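You operate a simulated robot arm through the tools that you are given. There is no shell and no other tool.

Carry out the task below with a simulated robot arm. There is one attempt and no reset: what you move stays moved.

JOB
Snap the size 62 cuffed tube into the gauge plate, free it with the lever and put it back.
Fine: press it home by hand in its own hole; the green lever ends back; the tube ends in the blue tray. Set down upright: what you pick out.

Only the result counts: the job must be done as asked and must still hold three seconds after the hand-in. Knocking over, shifting, dropping, spilling or breaking anything else fails it.

ROBOT AND FRAMES
A 7-joint arm with a two-finger parallel gripper, fixed in place. Base frame: the origin is at the foot of the arm, x ahead of it, y to its left, z up; the work surface is at about z = 855. Lengths are in mm, angles in degrees, forces in N, time in s.
Its first joint turns from -132.0 to 132.0 degrees. Payload 3.91 kg.
The tool frame sits at the grasp point between the pads (the TCP): z along the fingers, y along the line on which they close. The tips reach 30 mm beyond it. Largest opening 110 mm; finger width 20, thickness 10; the body of the gripper, 48 by 112 mm, starts 55 mm behind the TCP.
Orientation is that of the tool frame in the base frame, as [roll, pitch, yaw] about the fixed x, y, z axes, in that order (R = Rz(yaw) Ry(pitch) Rx(roll)). With the fingers straight down and closing along the base's y, the tool's x points along the base's -x, its y along +y and its z along -z.

CONTROLS
- The arm moves only by the tool arm_command. Its argument "rows" is text: rows parted by semicolons, each of 7 numbers parted by spaces: the turn, a rotation vector about the tool's x, y, z in degrees, then the shift along the tool's x, y, z in mm, then the finger opening in mm, from 0 to 110. In form: rx ry rz dx dy dz fingers; .... A call has 1 to 20 rows; each row is the pose to reach, as a shift and turn from the pose commanded when the call began, along the tool's axes at that moment. Rows are played at 5 a second. More than 50 mm and 8.6 degrees between two rows, or a gripper value outside its range, and nothing of the call is played. A pose out of reach is approached as far as the arm can. The call stops where the force on the tool passes 90 N (or 10 N more than at its start, if that is more) or the arm is blocked; 0.2 s more then pass. The fingers move at their own pace (about 108 mm/s each) and stop on an object; they squeeze with about 28 N. The grip force told is the motor's: it shows also when the fingers shut on nothing. Time passes only in rows, and 0.2 s behind the last, so rows that repeat a pose let the fingers close. The reply holds the time, the measured pose of the TCP, the force on the tool along the base axes, the opening and the grip force, in the units named above and with some noise, with the torque about the TCP (base axes, N m) and any sound that the robot's microphone picked up.
- Cameras (640 x 400 px; columns grow to the right, rows downward): "scene" is fixed at [51.4, 650.7, 1644.6]; the picture's right is [-0.42, -0.91, 0.00], its down [-0.58, 0.27, -0.77] and it looks along [0.70, -0.32, -0.64] (base axes); focal length 367 px, centre (320, 200). "wrist" rides on the gripper at [72, 17, -103] in the tool frame; the picture's right is [-0.23, 0.97, 0.00], its down [-0.76, -0.18, -0.62] and it looks along [-0.61, -0.14, 0.78] (tool axes); focal length 222 px, centre (320, 200). There is no depth. A picture from a camera that has moved, and an enlarged one, comes with that camera's place and axes in the base frame and with its lens.
- snapshot(camera): a new picture of that camera. The clock stands still meanwhile.
- enlarge(camera, box): a new picture of the part [left, top, right, bottom] of that camera's present view, enlarged. The clock stands still meanwhile.
- finish_job(): hands the job in; it is judged then, once.

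Nothing tells you positions but the pictures and the camera data. Unless the task says otherwise, let go and move clear before handing in.

The tools are called after ">>>" by a JSON object that holds its "fn" and its "kwargs". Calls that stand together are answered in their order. arm_command: Moves the arm, as the interface text tells. Its arguments: {"type":"object","properties":{"rows":{"type":"string"}},"required":["rows"]} The other tools are called the same way: snapshot (camera) takes a picture; enlarge (camera, box) takes an enlarged picture of a part of a camera's view; finish_job () hands the job in.

At the start:

```text
time: 0.0
position: [599.3, 172.4, 1199.0]
orientation: [179.9, -0.1, 180.0]
force: [-0.6, -0.1, -0.4]
torque: [0.01, 0.02, 0.0]
opening: 110.1
grasp_force: 0.0
```

scene: 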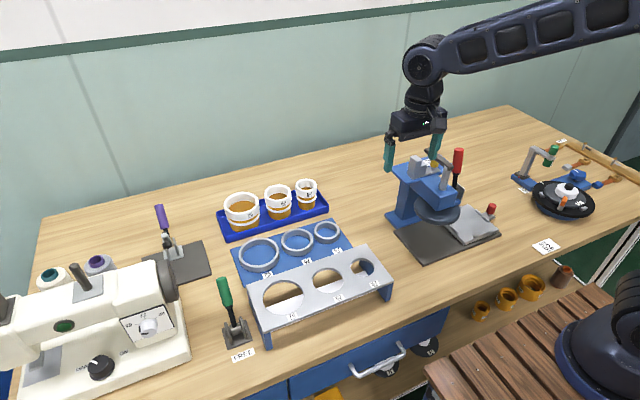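
wrist: 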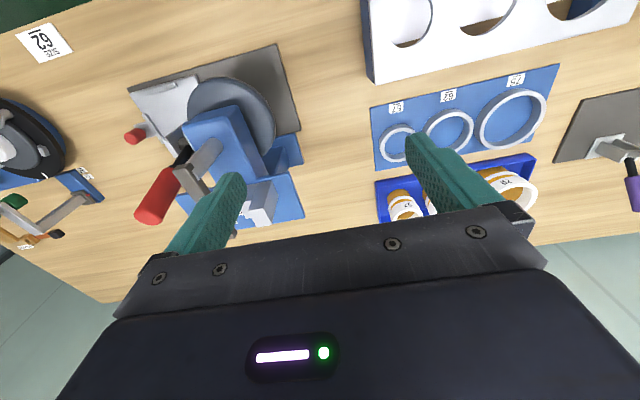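

I see a blue tray with three cuffed tubes, a blue mat with rings, a grey gauge plate with three holes, a green lever by the plate and other tools. I'll enlarge the views first to read labels and understand the mechanism.

>>> {"fn": "enlarge", "kwargs": {"camera": "scene", "box": [200, 160, 360, 260]}}

>>> {"fn": "enlarge", "kwargs": {"camera": "scene", "box": [200, 240, 400, 365]}}

>>> {"fn": "enlarge", "kwargs": {"camera": "scene", "box": [480, 130, 640, 260]}}

>>> {"fn": "enlarge", "kwargs": {"camera": "wrist", "box": [350, 0, 640, 230]}}

>>> {"fn": "enlarge", "kwargs": {"camera": "scene", "box": [0, 190, 260, 400]}}

>>> {"fn": "enlarge", "kwargs": {"camera": "scene", "box": [370, 130, 530, 270]}}

```text
4.00 times, centred on (280, 210) of scene
camera zoom: at [51.4, 650.7, 1644.6], right [-0.42, -0.91, 0.0], down [-0.58, 0.27, -0.77], along [0.7, -0.32, -0.64], focal length 1469 px, centre (480, 160)
```

zoom: 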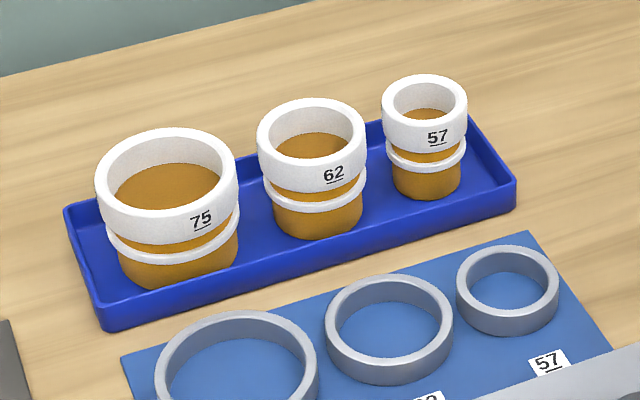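

```text
3.20 times, centred on (300, 302) of scene
camera zoom: at [51.4, 650.7, 1644.6], right [-0.42, -0.91, 0.0], down [-0.58, 0.27, -0.77], along [0.7, -0.32, -0.64], focal length 1175 px, centre (384, -128)
```

zoom: 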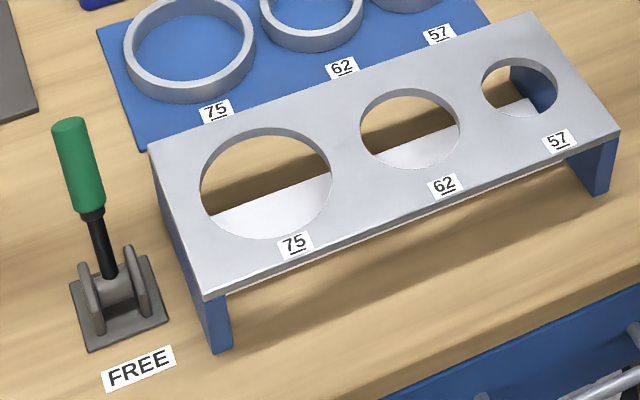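

```text
3.08 times, centred on (560, 195) of scene
camera zoom: at [51.4, 650.7, 1644.6], right [-0.42, -0.91, 0.0], down [-0.58, 0.27, -0.77], along [0.7, -0.32, -0.64], focal length 1130 px, centre (-418, 215)
```

zoom: 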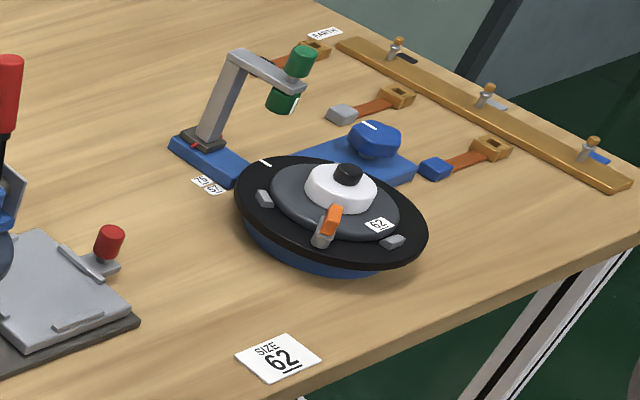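

```text
1.74 times, centred on (495, 115) of wrist
camera zoom: at [524.5, 191.5, 1301.4], right [0.23, 0.97, 0.0], down [0.76, -0.18, 0.62], along [0.61, -0.14, -0.78], focal length 386 px, centre (16, 348)
```

zoom: 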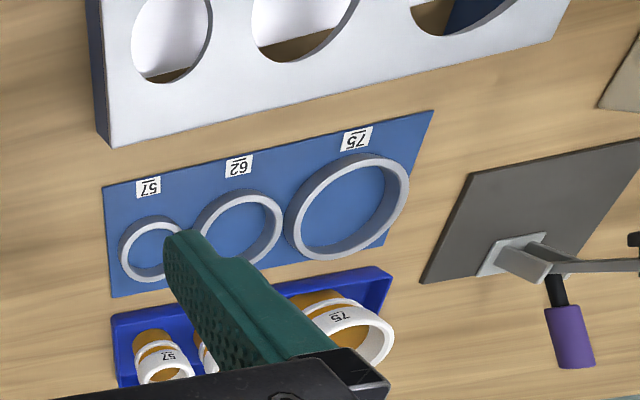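

```text
1.90 times, centred on (130, 295) of scene
camera zoom: at [51.4, 650.7, 1644.6], right [-0.42, -0.91, 0.0], down [-0.58, 0.27, -0.77], along [0.7, -0.32, -0.64], focal length 700 px, centre (682, 19)
```

zoom: 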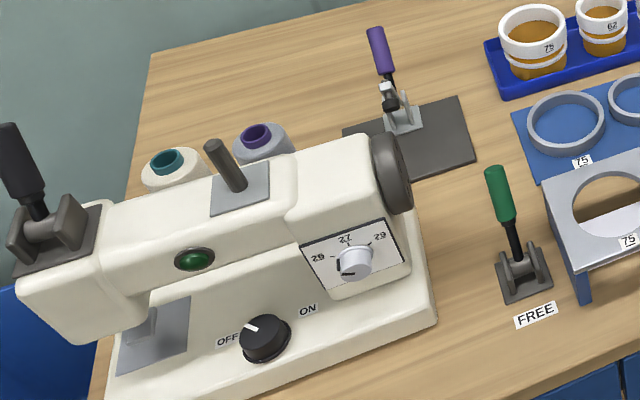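

```text
2.86 times, centred on (450, 200) of scene
camera zoom: at [51.4, 650.7, 1644.6], right [-0.42, -0.91, 0.0], down [-0.58, 0.27, -0.77], along [0.7, -0.32, -0.64], focal length 1049 px, centre (-51, 200)
```

zoom: 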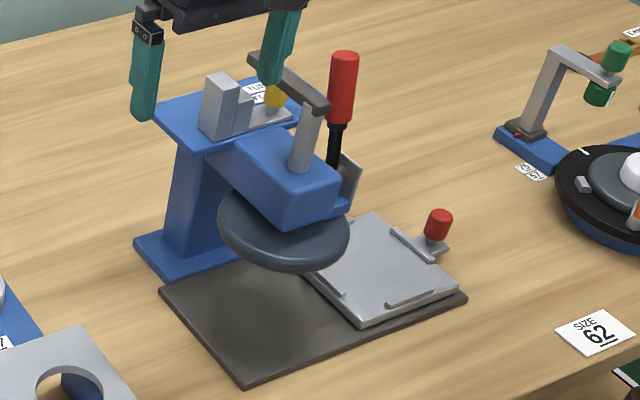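

The size 62 tube is the middle one in the blue tray, at about (903, 401), with the 57 and 75 tubes on either side along y. The plate's middle hole is 62, and the green FREE lever is at about (547, 635). I'll move high over the plate and lever for a closer look.

>>> {"fn": "arm_command", "kwargs": {"rows": "0 0 0 0 40 0 110; 0 0 0 0 80 0 110; 0 0 0 0 120 0 110; 0 0 0 0 160 0 110; 0 0 0 0 200 0 110; 0 0 0 0 240 0 110; 0 0 0 0 280 0 110; 0 0 0 0 320 0 110; 0 0 0 0 360 0 110; 0 0 0 0 360 0 110"}}

>>> {"fn": "snapshot", "kwargs": {"camera": "wrist"}}

>>> {"fn": "snapshot", "kwargs": {"camera": "scene"}}

```text
time: 2.2
position: [598.9, 533.8, 1198.4]
orientation: [180.0, 0.0, -180.0]
force: [0.8, 0.0, 0.2]
torque: [0.01, -0.03, 0.02]
opening: 109.7
grasp_force: 0.1
```

```text
taken
camera wrist: at [524.7, 551.8, 1301.6], right [0.23, 0.97, 0.0], down [0.76, -0.18, 0.62], along [0.61, -0.14, -0.78], focal length 222 px, centre (320, 200)
```

wrist: 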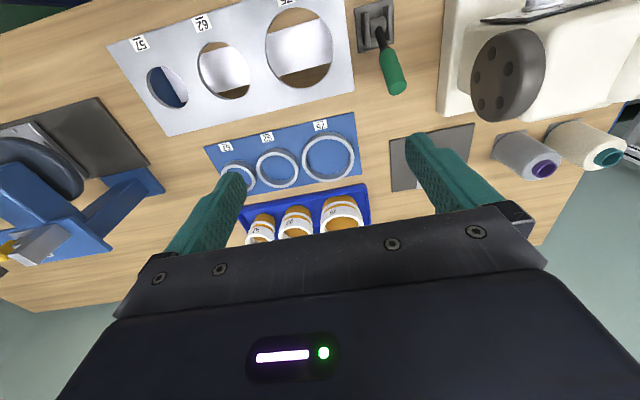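

```text
taken
```

scene: 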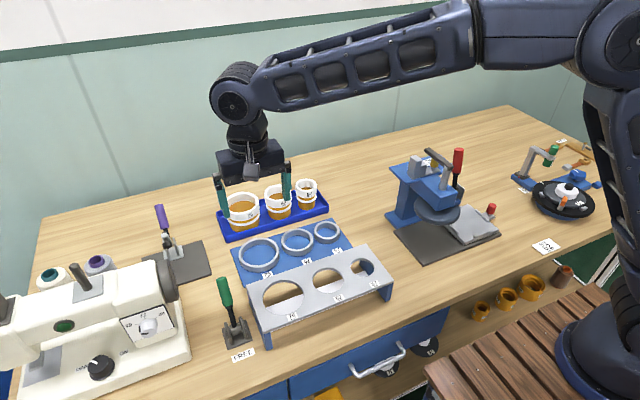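

The wrist view now shows the plate and lever from the other side. I'll enlarge these for stereo measurements.

>>> {"fn": "enlarge", "kwargs": {"camera": "wrist", "box": [320, 0, 448, 110]}}

>>> {"fn": "enlarge", "kwargs": {"camera": "wrist", "box": [100, 0, 360, 160]}}

>>> {"fn": "enlarge", "kwargs": {"camera": "wrist", "box": [200, 110, 400, 250]}}

>>> {"fn": "enlarge", "kwargs": {"camera": "scene", "box": [200, 260, 280, 370]}}

```text
3.64 times, centred on (384, 55) of wrist
camera zoom: at [524.7, 551.8, 1301.6], right [0.23, 0.97, 0.0], down [0.76, -0.18, 0.62], along [0.61, -0.14, -0.78], focal length 808 px, centre (87, 727)
```

zoom: 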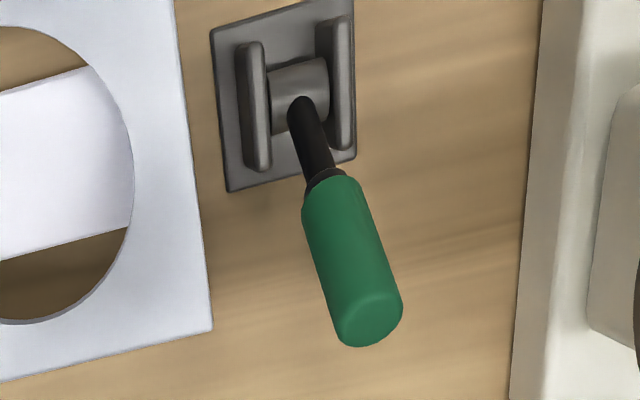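

```text
2.46 times, centred on (230, 80) of wrist
camera zoom: at [524.7, 551.8, 1301.6], right [0.23, 0.97, 0.0], down [0.76, -0.18, 0.62], along [0.61, -0.14, -0.78], focal length 547 px, centre (542, 495)
```

zoom: 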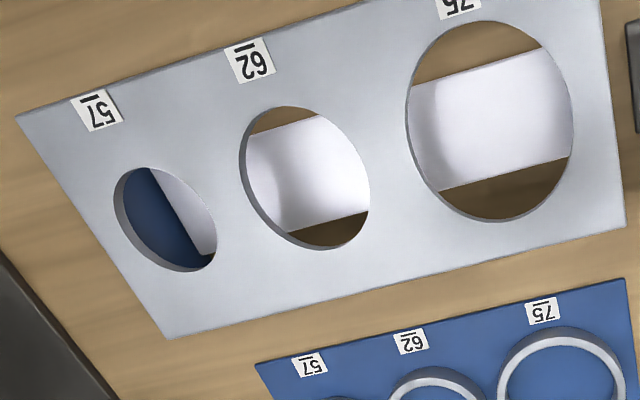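

```text
2.86 times, centred on (300, 180) of wrist
camera zoom: at [524.7, 551.8, 1301.6], right [0.23, 0.97, 0.0], down [0.76, -0.18, 0.62], along [0.61, -0.14, -0.78], focal length 635 px, centre (377, 257)
```

zoom: 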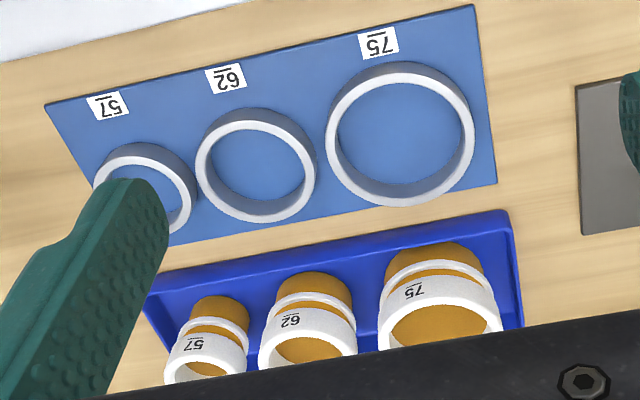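

```text
3.64 times, centred on (240, 315) of scene
camera zoom: at [51.4, 650.7, 1644.6], right [-0.42, -0.91, 0.0], down [-0.58, 0.27, -0.77], along [0.7, -0.32, -0.64], focal length 1336 px, centre (611, -218)
```

zoom: 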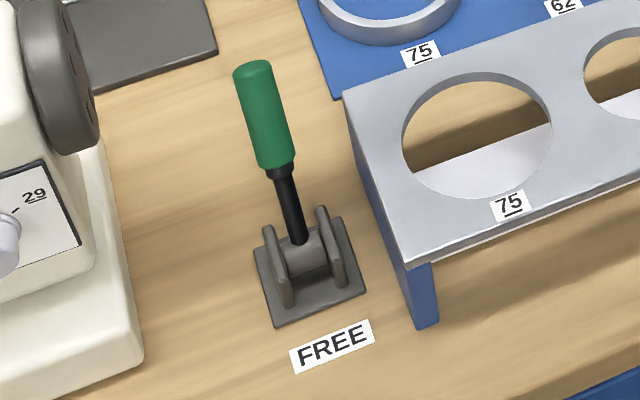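

Triangulating both views puts hole 62 at about (547, 401) with the plate top at z ≈ 930. The green lever pivots at about (549, 634, 880) and leans toward +x, with its knob top at (612, 634, 985). The size 62 tube top is at z ≈ 938. I'll turn the gripper so the fingers close along x and go toward the tray for a closer look.

>>> {"fn": "arm_command", "kwargs": {"rows": "0 0 -8.18 -23.6 -12.1 2.7 110; 0 0 -16.36 -47.2 -24.2 5.4 110; 0 0 -24.54 -70.8 -36.3 8.1 110; 0 0 -32.72 -94.4 -48.4 10.8 110; 0 0 -40.9 -118 -60.5 13.5 110; 0 0 -49.1 -141.6 -72.6 16.2 110; 0 0 -57.3 -165.2 -84.7 18.9 110; 0 0 -65.4 -188.8 -96.8 21.6 110; 0 0 -73.6 -212.4 -108.9 24.3 110; 0 0 -81.8 -236 -121 27 110; 0 0 -90 -260 -133 30 110; 0 0 -90 -260 -133 30 110"}}

>>> {"fn": "snapshot", "kwargs": {"camera": "wrist"}}

>>> {"fn": "snapshot", "kwargs": {"camera": "scene"}}

```text
time: 4.8
position: [857.1, 401.5, 1169.3]
orientation: [180.0, 0.0, -90.0]
force: [0.3, 0.0, 1.3]
torque: [0.02, -0.06, -0.02]
opening: 110.1
grasp_force: 0.0
```

```text
taken
camera wrist: at [840.1, 329.1, 1271.1], right [-0.97, 0.23, 0.0], down [0.18, 0.76, 0.62], along [0.14, 0.61, -0.78], focal length 222 px, centre (320, 200)
```

wrist: 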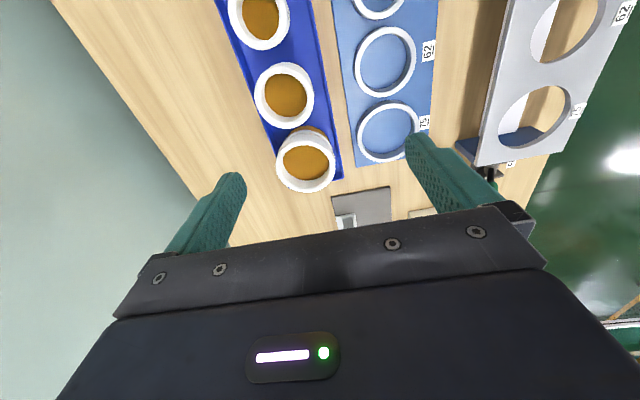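

```text
taken
```

scene: 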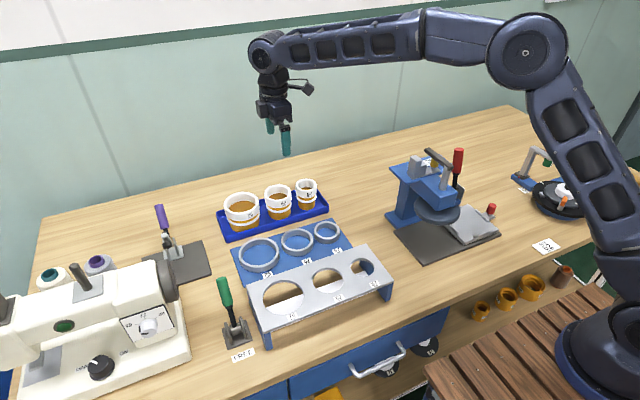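

The arm holds the turned pose. I'll enlarge the wrist view to refine the tube's position.

>>> {"fn": "enlarge", "kwargs": {"camera": "wrist", "box": [220, 0, 380, 200]}}

>>> {"fn": "enlarge", "kwargs": {"camera": "wrist", "box": [240, 50, 340, 150]}}

>>> {"fn": "enlarge", "kwargs": {"camera": "wrist", "box": [460, 0, 620, 180]}}

```text
2.00 times, centred on (300, 100) of wrist
camera zoom: at [840.1, 329.1, 1271.1], right [-0.97, 0.23, 0.0], down [0.18, 0.76, 0.62], along [0.14, 0.61, -0.78], focal length 444 px, centre (360, 400)
```

zoom: 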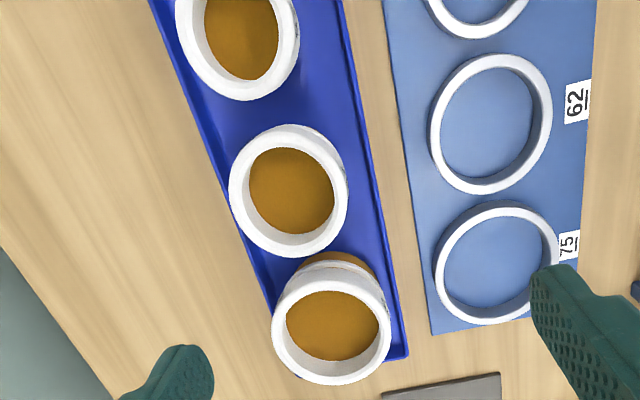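

```text
4.00 times, centred on (290, 100) of wrist
camera zoom: at [840.1, 329.1, 1271.1], right [-0.97, 0.23, 0.0], down [0.18, 0.76, 0.62], along [0.14, 0.61, -0.78], focal length 888 px, centre (440, 600)
```

zoom: 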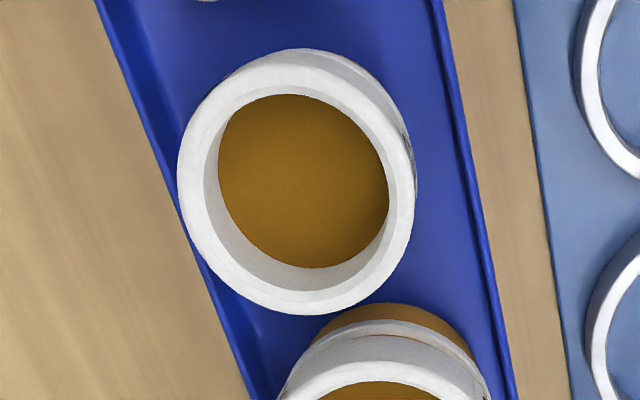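

```text
2.22 times, centred on (540, 90) of wrist
camera zoom: at [840.1, 329.1, 1271.1], right [-0.97, 0.23, 0.0], down [0.18, 0.76, 0.62], along [0.14, 0.61, -0.78], focal length 494 px, centre (-169, 444)
```

zoom: 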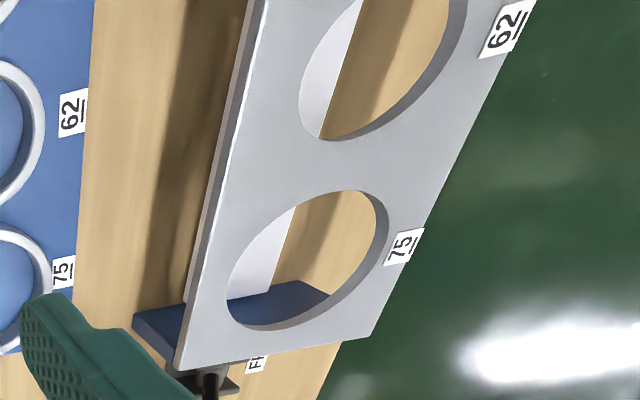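

The tube 62 top rim triangulates to about (910, 398, 933), with a cuff outer diameter of about 84 mm. I'll move above it to a mid height and check reach and centring.

>>> {"fn": "arm_command", "kwargs": {"rows": "0 0 0 0.8 -13 25 110; 0 0 0 1.6 -26 50 110; 0 0 0 2.4 -39 75 110; 0 0 0 3.3 -52.4 100 110; 0 0 0 3.3 -52.4 119 110; 0 0 0 3.3 -52.4 119 110"}}

>>> {"fn": "snapshot", "kwargs": {"camera": "wrist"}}

>>> {"fn": "enlarge", "kwargs": {"camera": "scene", "box": [200, 90, 360, 250]}}

```text
time: 6.2
position: [910.4, 397.4, 1050.1]
orientation: [-180.0, 0.0, -90.0]
force: [0.4, 0.3, -0.2]
torque: [-0.04, 0.01, 0.05]
opening: 110.0
grasp_force: 0.0
```

```text
taken
camera wrist: at [892.2, 325.9, 1152.5], right [-0.97, 0.23, 0.0], down [0.18, 0.76, 0.62], along [0.14, 0.61, -0.78], focal length 222 px, centre (320, 200)
```

wrist: 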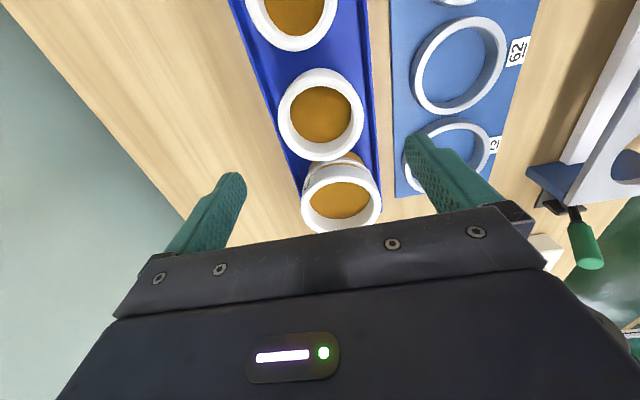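

```text
2.50 times, centred on (280, 170) of scene
camera zoom: at [51.4, 650.7, 1644.6], right [-0.42, -0.91, 0.0], down [-0.58, 0.27, -0.77], along [0.7, -0.32, -0.64], focal length 918 px, centre (420, 275)
```

zoom: 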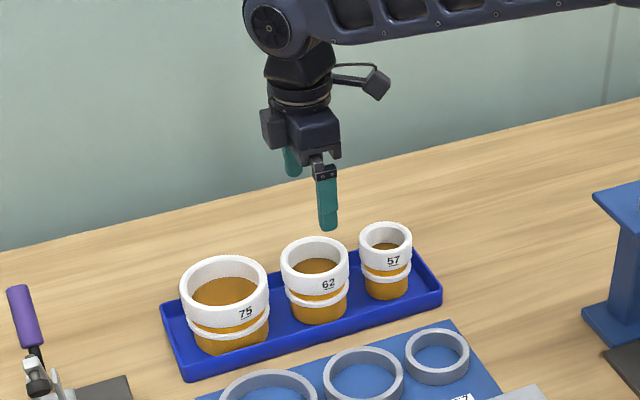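

The pose was reached at (910, 397, 1050). I'll enlarge to refine the centre.

>>> {"fn": "enlarge", "kwargs": {"camera": "wrist", "box": [260, 50, 388, 178]}}

>>> {"fn": "enlarge", "kwargs": {"camera": "scene", "box": [250, 170, 330, 230]}}

```text
3.12 times, centred on (324, 114) of wrist
camera zoom: at [892.2, 325.9, 1152.5], right [-0.97, 0.23, 0.0], down [0.18, 0.76, 0.62], along [0.14, 0.61, -0.78], focal length 694 px, centre (308, 469)
```

zoom: 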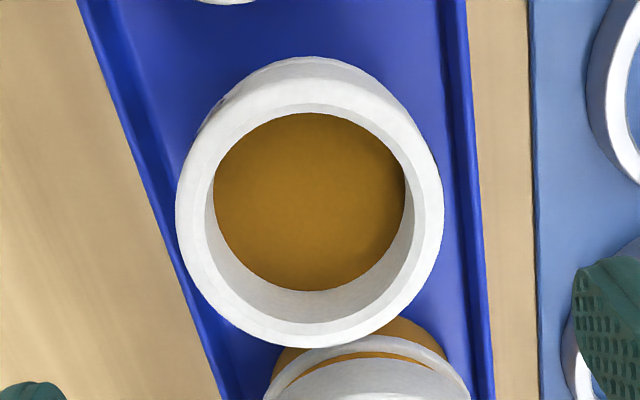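

```text
6.67 times, centred on (290, 200) of scene
camera zoom: at [51.4, 650.7, 1644.6], right [-0.42, -0.91, 0.0], down [-0.58, 0.27, -0.77], along [0.7, -0.32, -0.64], focal length 2449 px, centre (520, 200)
```

zoom: 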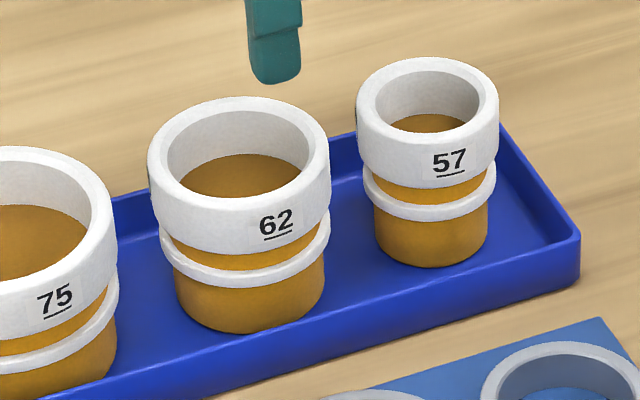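

The tube is centred within about 1–2 mm of the gripper. I'll descend so the fingertips overlap only the cuff, with TCP z ≈ 945, and then close.

>>> {"fn": "arm_command", "kwargs": {"rows": "0 0 0 0 1 30 110; 0 0 0 0 1 60 110; 0 0 0 0 1 85 110; 0 0 0 0 1 105 110; 0 0 0 0 1 105 110"}}

>>> {"fn": "snapshot", "kwargs": {"camera": "wrist"}}

>>> {"fn": "enlarge", "kwargs": {"camera": "scene", "box": [220, 140, 340, 240]}}

```text
time: 7.4
position: [909.7, 398.3, 945.9]
orientation: [-180.0, -0.1, -90.0]
force: [0.4, -0.8, 0.7]
torque: [-0.01, -0.02, -0.04]
opening: 110.0
grasp_force: 0.1
```

```text
taken
camera wrist: at [892.0, 326.1, 1047.4], right [-0.97, 0.23, 0.0], down [0.18, 0.76, 0.62], along [0.14, 0.61, -0.78], focal length 222 px, centre (320, 200)
```

wrist: 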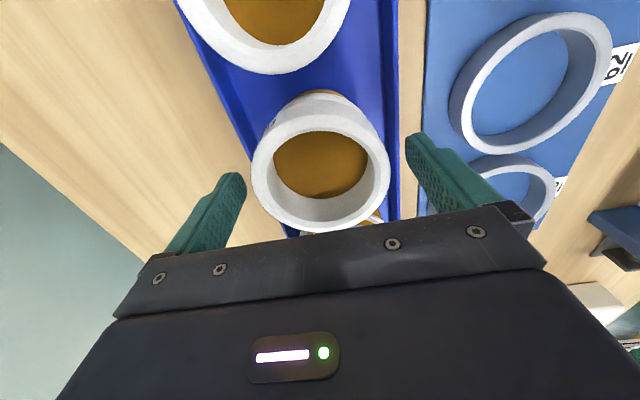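

```text
4.00 times, centred on (280, 190) of scene
camera zoom: at [51.4, 650.7, 1644.6], right [-0.42, -0.91, 0.0], down [-0.58, 0.27, -0.77], along [0.7, -0.32, -0.64], focal length 1469 px, centre (480, 240)
```

zoom: 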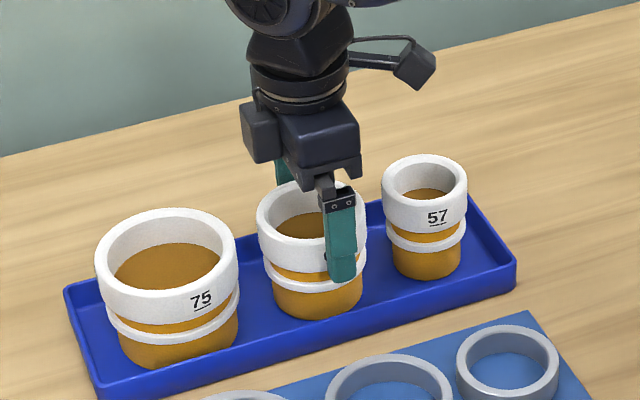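

The fingers straddle the cuff with tips at z ≈ 915. Closing now.

>>> {"fn": "arm_command", "kwargs": {"rows": "0 0 0 0 0 0 60; 0 0 0 0 0 0 60; 0 0 0 0 0 0 60; 0 0 0 0 0 0 60"}}

>>> {"fn": "snapshot", "kwargs": {"camera": "wrist"}}

>>> {"fn": "enlarge", "kwargs": {"camera": "scene", "box": [240, 160, 340, 240]}}

```text
time: 8.4
position: [909.9, 397.8, 945.9]
orientation: [179.9, -0.1, -89.9]
force: [0.4, -0.5, 0.1]
torque: [0.03, 0.0, 0.01]
opening: 82.6
grasp_force: 28.1
```

```text
taken
camera wrist: at [892.1, 326.1, 1047.6], right [-0.97, 0.23, 0.0], down [0.18, 0.76, 0.62], along [0.14, 0.61, -0.78], focal length 222 px, centre (320, 200)
```

wrist: 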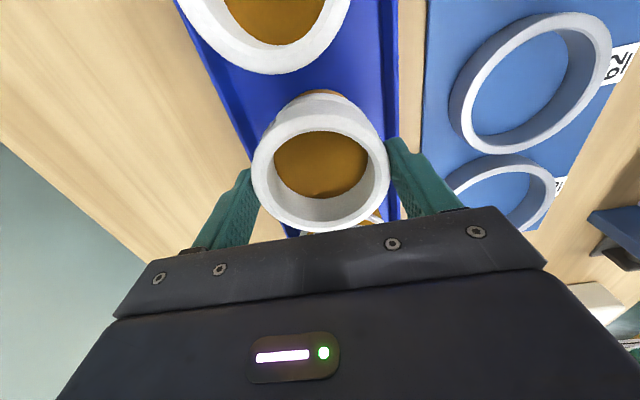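

```text
5.00 times, centred on (290, 200) of scene
camera zoom: at [51.4, 650.7, 1644.6], right [-0.42, -0.91, 0.0], down [-0.58, 0.27, -0.77], along [0.7, -0.32, -0.64], focal length 1836 px, centre (470, 200)
```

zoom: 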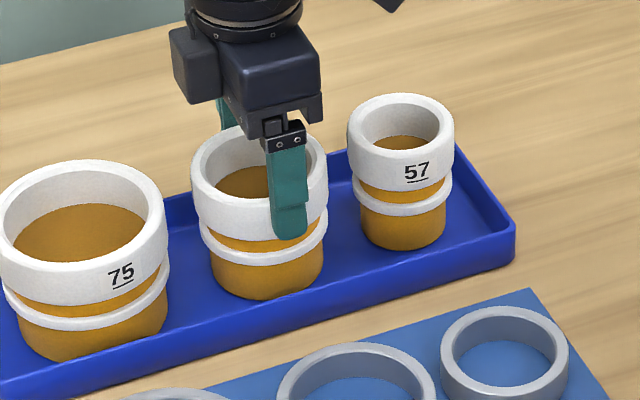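

The cuff is gripped (82.6 mm, 28 N). Lifting gently straight up.

>>> {"fn": "arm_command", "kwargs": {"rows": "0 0 0 0 0 -8 60; 0 0 0 0 0 -20 60; 0 0 0 0 0 -40 60; 0 0 0 0 0 -65 60; 0 0 0 0 0 -95 60; 0 0 0 0 0 -130 60; 0 0 0 0 0 -155 60; 0 0 0 0 0 -155 60"}}

>>> {"fn": "snapshot", "kwargs": {"camera": "scene"}}

>>> {"fn": "snapshot", "kwargs": {"camera": "wrist"}}

```text
time: 10.2
position: [908.6, 397.9, 1100.4]
orientation: [-180.0, 0.0, -90.0]
force: [-0.1, 0.4, -1.3]
torque: [-0.01, 0.0, 0.0]
opening: 82.8
grasp_force: 27.8
```

```text
taken
```

scene: 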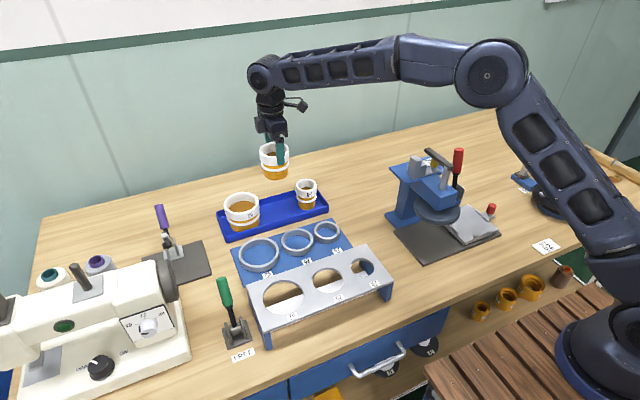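

```text
taken
camera wrist: at [891.3, 325.3, 1202.7], right [-0.97, 0.23, 0.0], down [0.18, 0.76, 0.62], along [0.14, 0.61, -0.78], focal length 222 px, centre (320, 200)
```

wrist: 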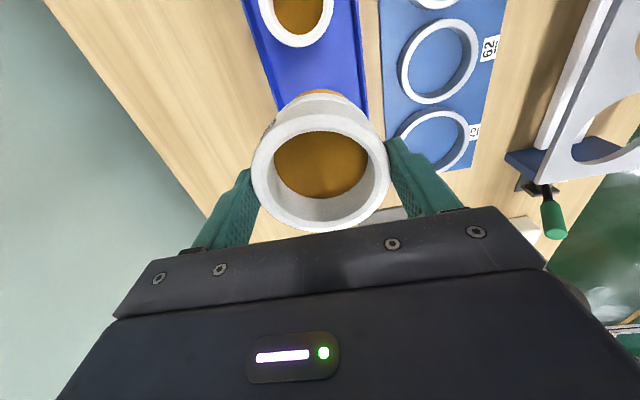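

The tube is held firmly and is clear of the tray. I'll carry it toward the plate, stopping off to the side so the wrist camera can see hole 62.

>>> {"fn": "arm_command", "kwargs": {"rows": "0 0 0 0 25 0 60; 0 0 0 0 55 0 60; 0 0 0 -1 90 0 60; 0 0 0 -1 125 0 60; 0 0 0 -2 160 0 60; 0 0 0 -2 195 0 60; 0 0 0 -3 225 0 60; 0 0 0 -3 250 0 60; 0 0 0 -3 262 0 60; 0 0 0 -3 262 0 60"}}

>>> {"fn": "snapshot", "kwargs": {"camera": "wrist"}}

>>> {"fn": "snapshot", "kwargs": {"camera": "scene"}}

```text
time: 12.4
position: [647.3, 400.2, 1100.8]
orientation: [180.0, 0.0, -90.0]
force: [0.5, 1.0, -1.3]
torque: [-0.01, 0.03, 0.01]
opening: 82.9
grasp_force: 28.2
```

```text
taken
camera wrist: at [629.2, 328.9, 1203.1], right [-0.97, 0.23, 0.0], down [0.18, 0.76, 0.62], along [0.14, 0.61, -0.78], focal length 222 px, centre (320, 200)
```

wrist: 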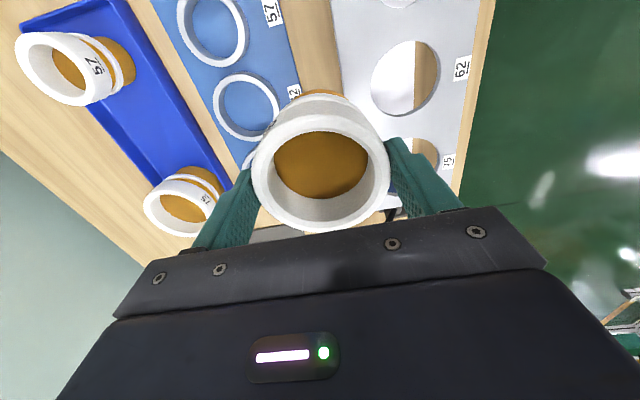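

```text
taken
```

scene: 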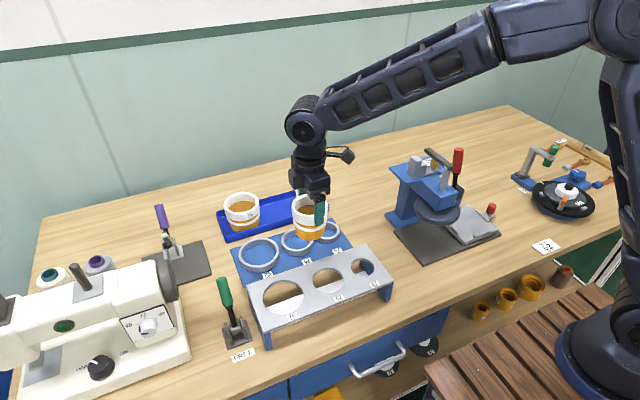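

>>> {"fn": "enlarge", "kwargs": {"camera": "wrist", "box": [345, 10, 473, 130]}}

>>> {"fn": "enlarge", "kwargs": {"camera": "scene", "box": [300, 240, 400, 320]}}

```text
3.33 times, centred on (409, 70) of wrist
camera zoom: at [629.2, 328.9, 1203.1], right [-0.97, 0.23, 0.0], down [0.18, 0.76, 0.62], along [0.14, 0.61, -0.78], focal length 740 px, centre (23, 633)
```

zoom: 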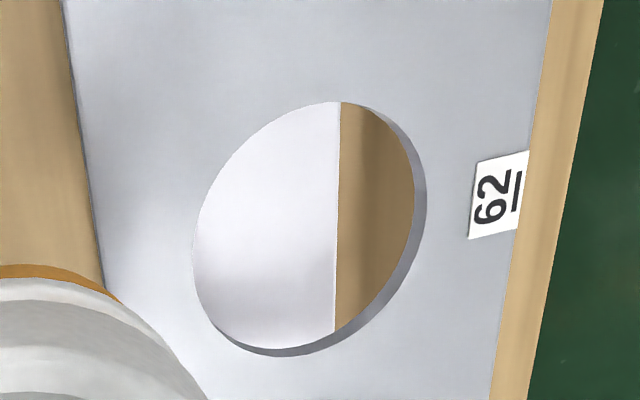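

```text
5.00 times, centred on (350, 280) of scene
camera zoom: at [51.4, 650.7, 1644.6], right [-0.42, -0.91, 0.0], down [-0.58, 0.27, -0.77], along [0.7, -0.32, -0.64], focal length 1836 px, centre (170, -200)
```

zoom: 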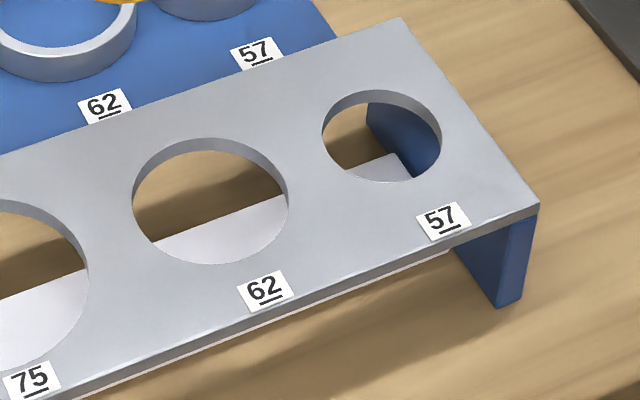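

Correcting for perspective, hole 62 centres at about (548.6, 401.1, 929). I'll measure the tube's actual offset in the grip before aligning.

>>> {"fn": "enlarge", "kwargs": {"camera": "wrist", "box": [236, 76, 404, 244]}}

>>> {"fn": "enlarge", "kwargs": {"camera": "scene", "box": [270, 170, 350, 250]}}

```text
2.38 times, centred on (320, 160) of wrist
camera zoom: at [629.2, 328.9, 1203.1], right [-0.97, 0.23, 0.0], down [0.18, 0.76, 0.62], along [0.14, 0.61, -0.78], focal length 529 px, centre (320, 295)
```

zoom: 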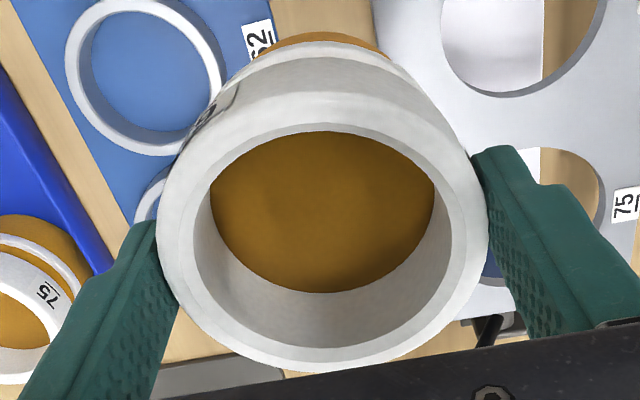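

```text
5.00 times, centred on (310, 210) of scene
camera zoom: at [51.4, 650.7, 1644.6], right [-0.42, -0.91, 0.0], down [-0.58, 0.27, -0.77], along [0.7, -0.32, -0.64], focal length 1836 px, centre (370, 150)
```

zoom: 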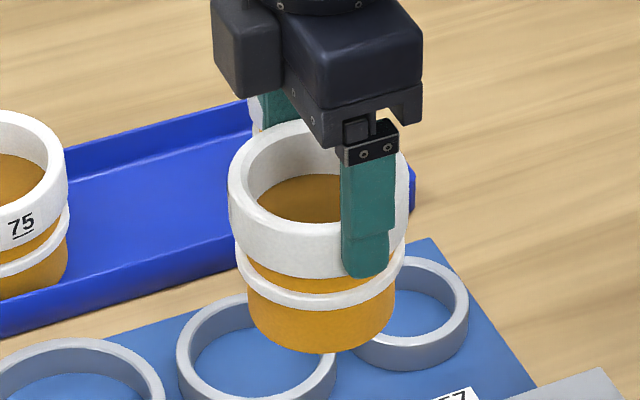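

The tube sits about +3 mm in y from the TCP. I'll move over the hole with that offset and stop with the tube bottom just above the plate to compare in the images.

>>> {"fn": "arm_command", "kwargs": {"rows": "0 0 0 0.5 25 0 60; 0 0 0 1 55 0 60; 0 0 0 2 85 0 60; 0 0 0 2.2 98.7 0 60; 0 0 0 2.2 98.7 25 60; 0 0 0 2.2 98.7 50 60; 0 0 0 2.2 98.7 68 60; 0 0 0 2.2 98.7 68 60"}}

>>> {"fn": "enlarge", "kwargs": {"camera": "scene", "box": [270, 200, 390, 310]}}

>>> {"fn": "snapshot", "kwargs": {"camera": "wrist"}}

```text
time: 14.2
position: [549.4, 398.6, 1033.4]
orientation: [180.0, -0.1, -90.0]
force: [0.4, -0.1, -1.2]
torque: [0.0, -0.01, 0.02]
opening: 82.7
grasp_force: 28.0
```

```text
3.64 times, centred on (330, 255) of scene
camera zoom: at [51.4, 650.7, 1644.6], right [-0.42, -0.91, 0.0], down [-0.58, 0.27, -0.77], along [0.7, -0.32, -0.64], focal length 1336 px, centre (284, 0)
```

zoom: 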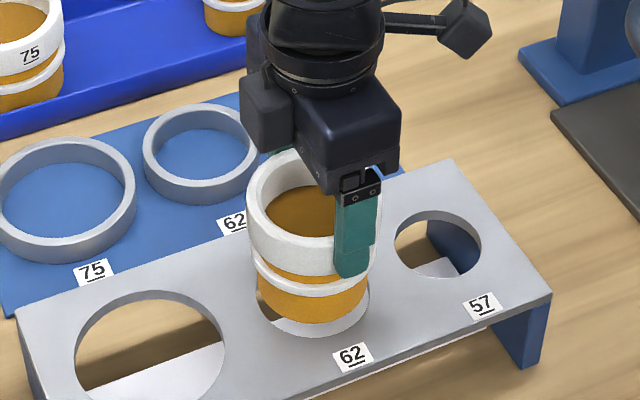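

```text
taken
camera wrist: at [531.4, 326.7, 1134.7], right [-0.97, 0.23, 0.0], down [0.18, 0.76, 0.62], along [0.14, 0.61, -0.78], focal length 222 px, centre (320, 200)
```

wrist: 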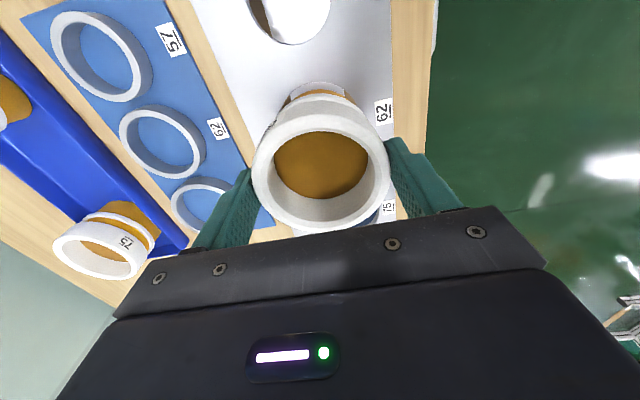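

>>> {"fn": "enlarge", "kwargs": {"camera": "scene", "box": [325, 255, 389, 305]}}

>>> {"fn": "enlarge", "kwargs": {"camera": "wrist", "box": [270, 60, 370, 130]}}

```text
8.00 times, centred on (357, 280) of scene
camera zoom: at [51.4, 650.7, 1644.6], right [-0.42, -0.91, 0.0], down [-0.58, 0.27, -0.77], along [0.7, -0.32, -0.64], focal length 2938 px, centre (24, -440)
```

zoom: 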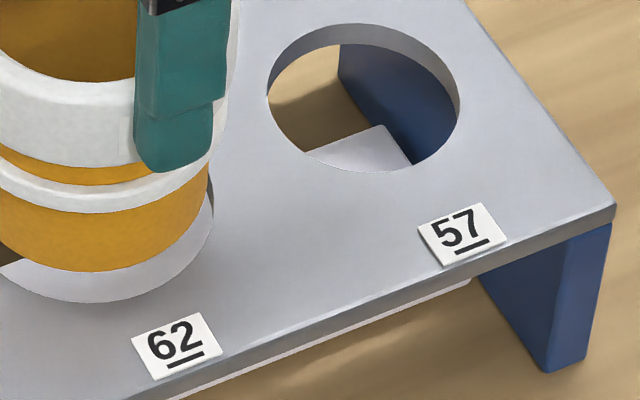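

```text
5.71 times, centred on (320, 95) of wrist
camera zoom: at [531.4, 326.7, 1134.7], right [-0.97, 0.23, 0.0], down [0.18, 0.76, 0.62], along [0.14, 0.61, -0.78], focal length 1269 px, centre (320, 800)
```

zoom: 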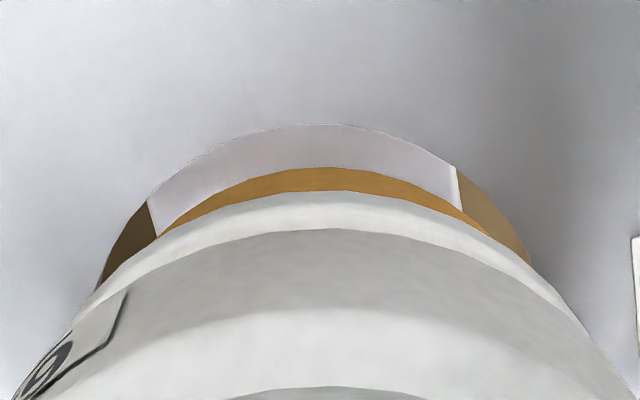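

>>> {"fn": "enlarge", "kwargs": {"camera": "scene", "box": [304, 255, 352, 297]}}

```text
9.52 times, centred on (328, 276) of scene
camera zoom: at [51.4, 650.7, 1644.6], right [-0.42, -0.91, 0.0], down [-0.58, 0.27, -0.77], along [0.7, -0.32, -0.64], focal length 3498 px, centre (244, -524)
```

zoom: 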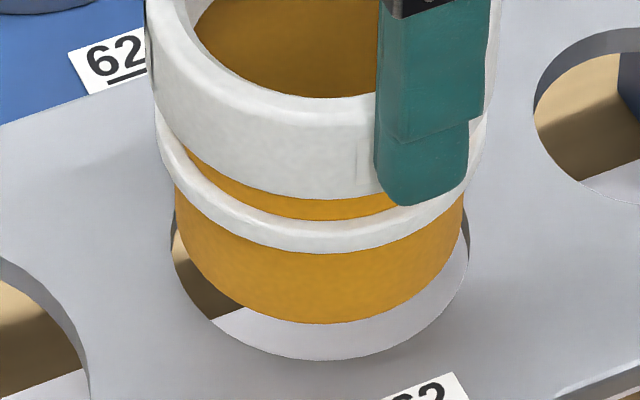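

The tube body and hole 62 line up in both images, within about 1 mm. I'll lower the body into the hole gently, watching the force.

>>> {"fn": "arm_command", "kwargs": {"rows": "0 0 0 0 0 4 60; 0 0 0 0 0 8 60; 0 0 0 0 0 12 60; 0 0 0 0 0 15 60; 0 0 0 0 0 18 60; 0 0 0 0 0 20 60; 0 0 0 0 0 20 60"}}

>>> {"fn": "enlarge", "kwargs": {"camera": "scene", "box": [304, 255, 352, 297]}}

>>> {"fn": "enlarge", "kwargs": {"camera": "wrist", "box": [270, 60, 370, 130]}}

```text
time: 15.8
position: [548.9, 397.4, 1012.5]
orientation: [180.0, 0.0, -90.0]
force: [0.0, -0.4, -1.6]
torque: [0.01, 0.01, 0.02]
opening: 82.6
grasp_force: 28.3
```

```text
9.52 times, centred on (328, 276) of scene
camera zoom: at [51.4, 650.7, 1644.6], right [-0.42, -0.91, 0.0], down [-0.58, 0.27, -0.77], along [0.7, -0.32, -0.64], focal length 3498 px, centre (244, -524)
```

zoom: 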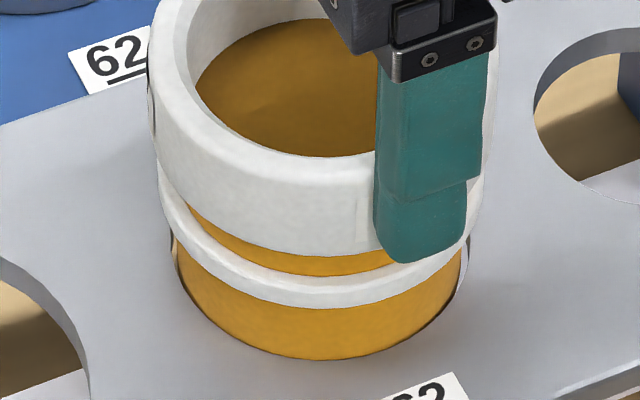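

```text
5.71 times, centred on (320, 95) of wrist
camera zoom: at [530.8, 326.7, 1114.4], right [-0.97, 0.23, 0.0], down [0.18, 0.76, 0.62], along [0.14, 0.61, -0.78], focal length 1269 px, centre (320, 800)
```

zoom: 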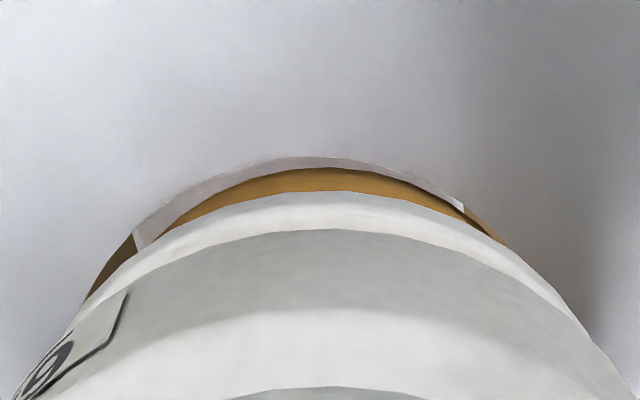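

The body has entered the hole without contact force. It looks about 1 mm toward −x, so I'll nudge it +x and continue down to the ring.

>>> {"fn": "arm_command", "kwargs": {"rows": "0 0 0 0 -0.8 0 60; 0 0 0 0 -0.8 4 60; 0 0 0 0 -0.8 8 60; 0 0 0 0 -0.8 12 60; 0 0 0 0 -0.8 16 60; 0 0 0 0 -0.8 20 60; 0 0 0 0 -0.8 20 60"}}

>>> {"fn": "enlarge", "kwargs": {"camera": "scene", "box": [304, 255, 352, 297]}}

>>> {"fn": "enlarge", "kwargs": {"camera": "wrist", "box": [236, 60, 404, 244]}}

```text
time: 17.4
position: [549.2, 399.8, 992.5]
orientation: [-180.0, 0.1, -90.0]
force: [-0.3, -0.1, -1.4]
torque: [0.01, -0.01, 0.01]
opening: 82.7
grasp_force: 28.0
```

```text
9.52 times, centred on (328, 276) of scene
camera zoom: at [51.4, 650.7, 1644.6], right [-0.42, -0.91, 0.0], down [-0.58, 0.27, -0.77], along [0.7, -0.32, -0.64], focal length 3498 px, centre (244, -524)
```

zoom: 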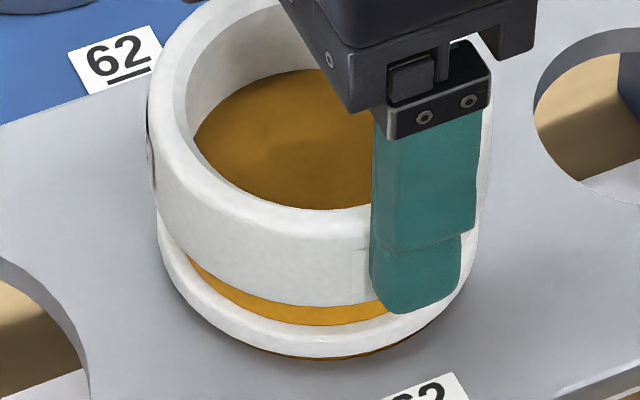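

```text
2.17 times, centred on (320, 152) of wrist
camera zoom: at [531.6, 326.8, 1094.4], right [-0.97, 0.23, 0.0], down [0.18, 0.76, 0.62], along [0.14, 0.61, -0.78], focal length 483 px, centre (320, 304)
```

zoom: 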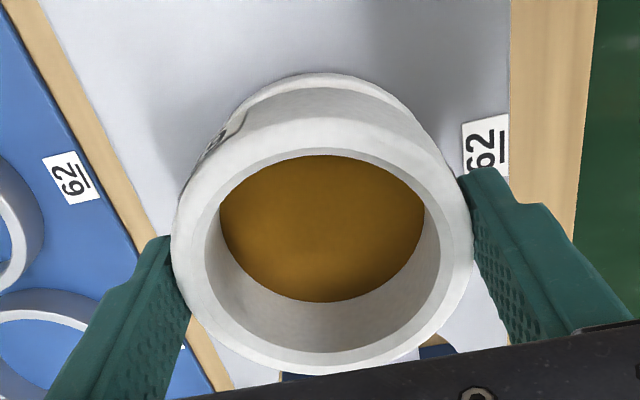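

The ring is now just above the plate. I'll press down in small steps and watch for force and a click.

>>> {"fn": "arm_command", "kwargs": {"rows": "0 0 0 0 0 1.5 60; 0 0 0 0 0 3 60; 0 0 0 0 0 4.5 60; 0 0 0 0 0 6 60; 0 0 0 0 0 6 60"}}

>>> {"fn": "enlarge", "kwargs": {"camera": "scene", "box": [304, 255, 352, 297]}}

```text
time: 18.6
position: [549.8, 398.8, 986.3]
orientation: [180.0, 0.0, -89.9]
force: [-0.3, -0.6, -0.6]
torque: [0.01, -0.01, 0.0]
opening: 82.3
grasp_force: 27.8
```

```text
9.52 times, centred on (328, 276) of scene
camera zoom: at [51.4, 650.7, 1644.6], right [-0.42, -0.91, 0.0], down [-0.58, 0.27, -0.77], along [0.7, -0.32, -0.64], focal length 3498 px, centre (244, -524)
```

zoom: 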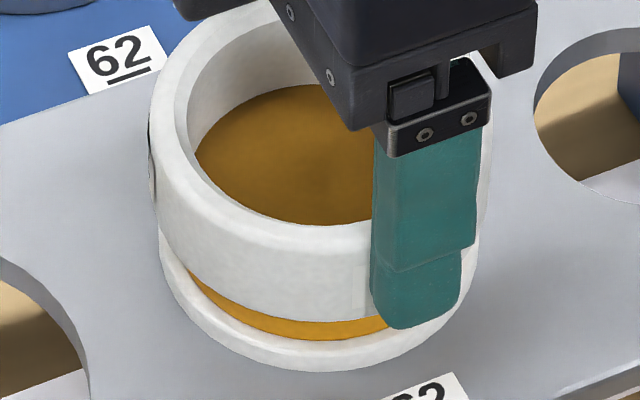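

The ring now rests about on the plate. Pressing further in 1 mm steps.

>>> {"fn": "arm_command", "kwargs": {"rows": "0 0 0 0 0 1 60; 0 0 0 0 0 2 60; 0 0 0 0 0 3 60; 0 0 0 0 0 4 60; 0 0 0 0 0 4 60"}}

>>> {"fn": "enlarge", "kwargs": {"camera": "scene", "box": [304, 255, 352, 297]}}

```text
time: 19.8
position: [550.3, 396.9, 982.9]
orientation: [-179.9, 0.0, -89.9]
force: [-0.6, -0.8, -1.8]
torque: [0.01, -0.01, 0.01]
opening: 82.4
grasp_force: 28.1
```

```text
9.52 times, centred on (328, 276) of scene
camera zoom: at [51.4, 650.7, 1644.6], right [-0.42, -0.91, 0.0], down [-0.58, 0.27, -0.77], along [0.7, -0.32, -0.64], focal length 3498 px, centre (244, -524)
```

zoom: 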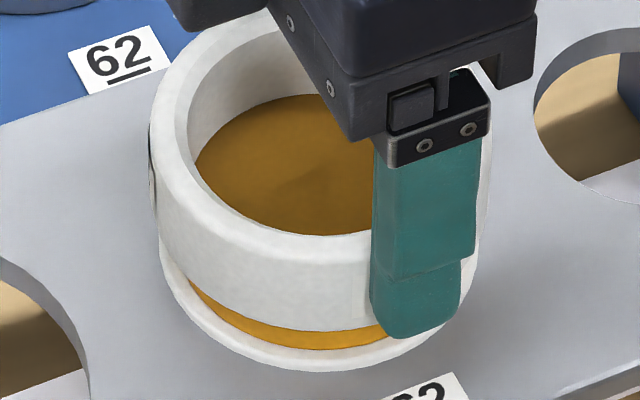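

The ring is starting into the hole with little force. Continuing to press in small steps.

>>> {"fn": "arm_command", "kwargs": {"rows": "0 0 0 0 0 1 60; 0 0 0 0 0 2 60; 0 0 0 0 0 3 60; 0 0 0 0 0 4 60; 0 0 0 0 0 4 60"}}

>>> {"fn": "enlarge", "kwargs": {"camera": "scene", "box": [304, 255, 352, 297]}}

```text
time: 21.0
position: [549.6, 397.7, 978.7]
orientation: [179.9, 0.0, -90.0]
force: [1.1, 0.3, -0.5]
torque: [0.01, 0.0, -0.02]
opening: 82.6
grasp_force: 27.7
```

```text
9.52 times, centred on (328, 276) of scene
camera zoom: at [51.4, 650.7, 1644.6], right [-0.42, -0.91, 0.0], down [-0.58, 0.27, -0.77], along [0.7, -0.32, -0.64], focal length 3498 px, centre (244, -524)
```

zoom: 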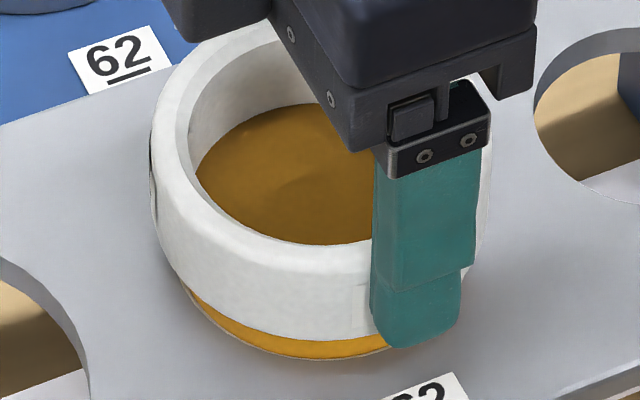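

The ring is inside the plate's thickness and the force is still low. Continuing down toward the cuff seat.

>>> {"fn": "arm_command", "kwargs": {"rows": "0 0 0 0 0 1 60; 0 0 0 0 0 2 60; 0 0 0 0 0 3 60; 0 0 0 0 0 4 60; 0 0 0 0 0 4 60"}}

>>> {"fn": "enlarge", "kwargs": {"camera": "scene", "box": [304, 255, 352, 297]}}

```text
time: 22.2
position: [550.5, 398.7, 974.4]
orientation: [179.9, 0.0, -90.1]
force: [0.3, 0.6, -1.1]
torque: [0.03, 0.02, -0.05]
opening: 82.6
grasp_force: 27.8
```

```text
9.52 times, centred on (328, 276) of scene
camera zoom: at [51.4, 650.7, 1644.6], right [-0.42, -0.91, 0.0], down [-0.58, 0.27, -0.77], along [0.7, -0.32, -0.64], focal length 3498 px, centre (244, -524)
```

zoom: 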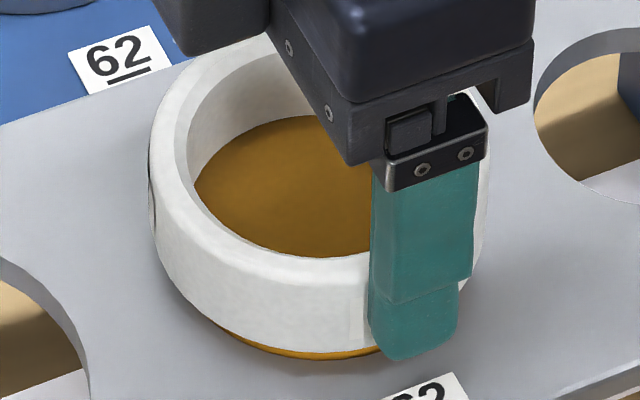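

>>> {"fn": "arm_command", "kwargs": {"rows": "0 0 0 0 0 1 60; 0 0 0 0 0 2 60; 0 0 0 0 0 3 60; 0 0 0 0 0 3 60"}}

>>> {"fn": "enlarge", "kwargs": {"camera": "scene", "box": [304, 255, 352, 297]}}

```text
time: 23.2
position: [549.5, 397.4, 970.4]
orientation: [-179.9, 0.0, -90.0]
force: [-0.4, -0.5, -1.1]
torque: [0.03, -0.01, -0.01]
opening: 82.7
grasp_force: 27.9
```

```text
9.52 times, centred on (328, 276) of scene
camera zoom: at [51.4, 650.7, 1644.6], right [-0.42, -0.91, 0.0], down [-0.58, 0.27, -0.77], along [0.7, -0.32, -0.64], focal length 3498 px, centre (244, -524)
```

zoom: 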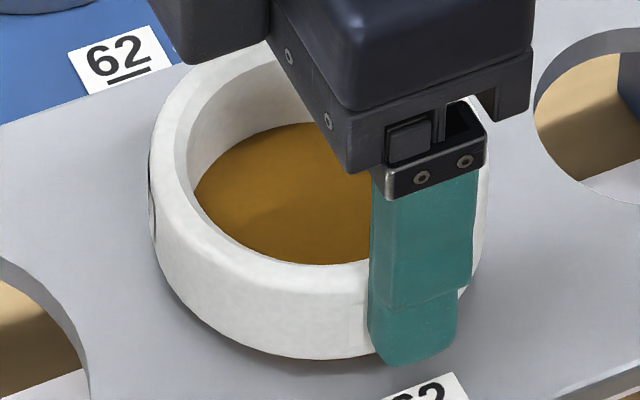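

>>> {"fn": "arm_command", "kwargs": {"rows": "0 0 0 0 0 1 60; 0 0 0 0 0 2 60; 0 0 0 0 0 2 60"}}

>>> {"fn": "enlarge", "kwargs": {"camera": "scene", "box": [304, 255, 352, 297]}}

```text
time: 24.0
position: [549.6, 398.7, 968.0]
orientation: [-180.0, 0.0, -89.9]
force: [0.3, 0.2, -1.8]
torque: [-0.01, 0.03, 0.01]
opening: 82.5
grasp_force: 28.2
```

```text
9.52 times, centred on (328, 276) of scene
camera zoom: at [51.4, 650.7, 1644.6], right [-0.42, -0.91, 0.0], down [-0.58, 0.27, -0.77], along [0.7, -0.32, -0.64], focal length 3498 px, centre (244, -524)
```

zoom: 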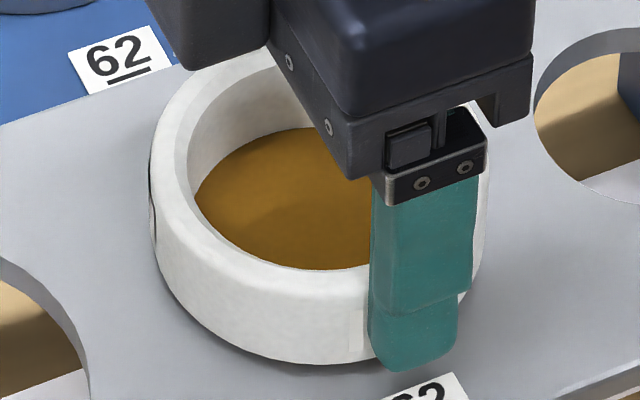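

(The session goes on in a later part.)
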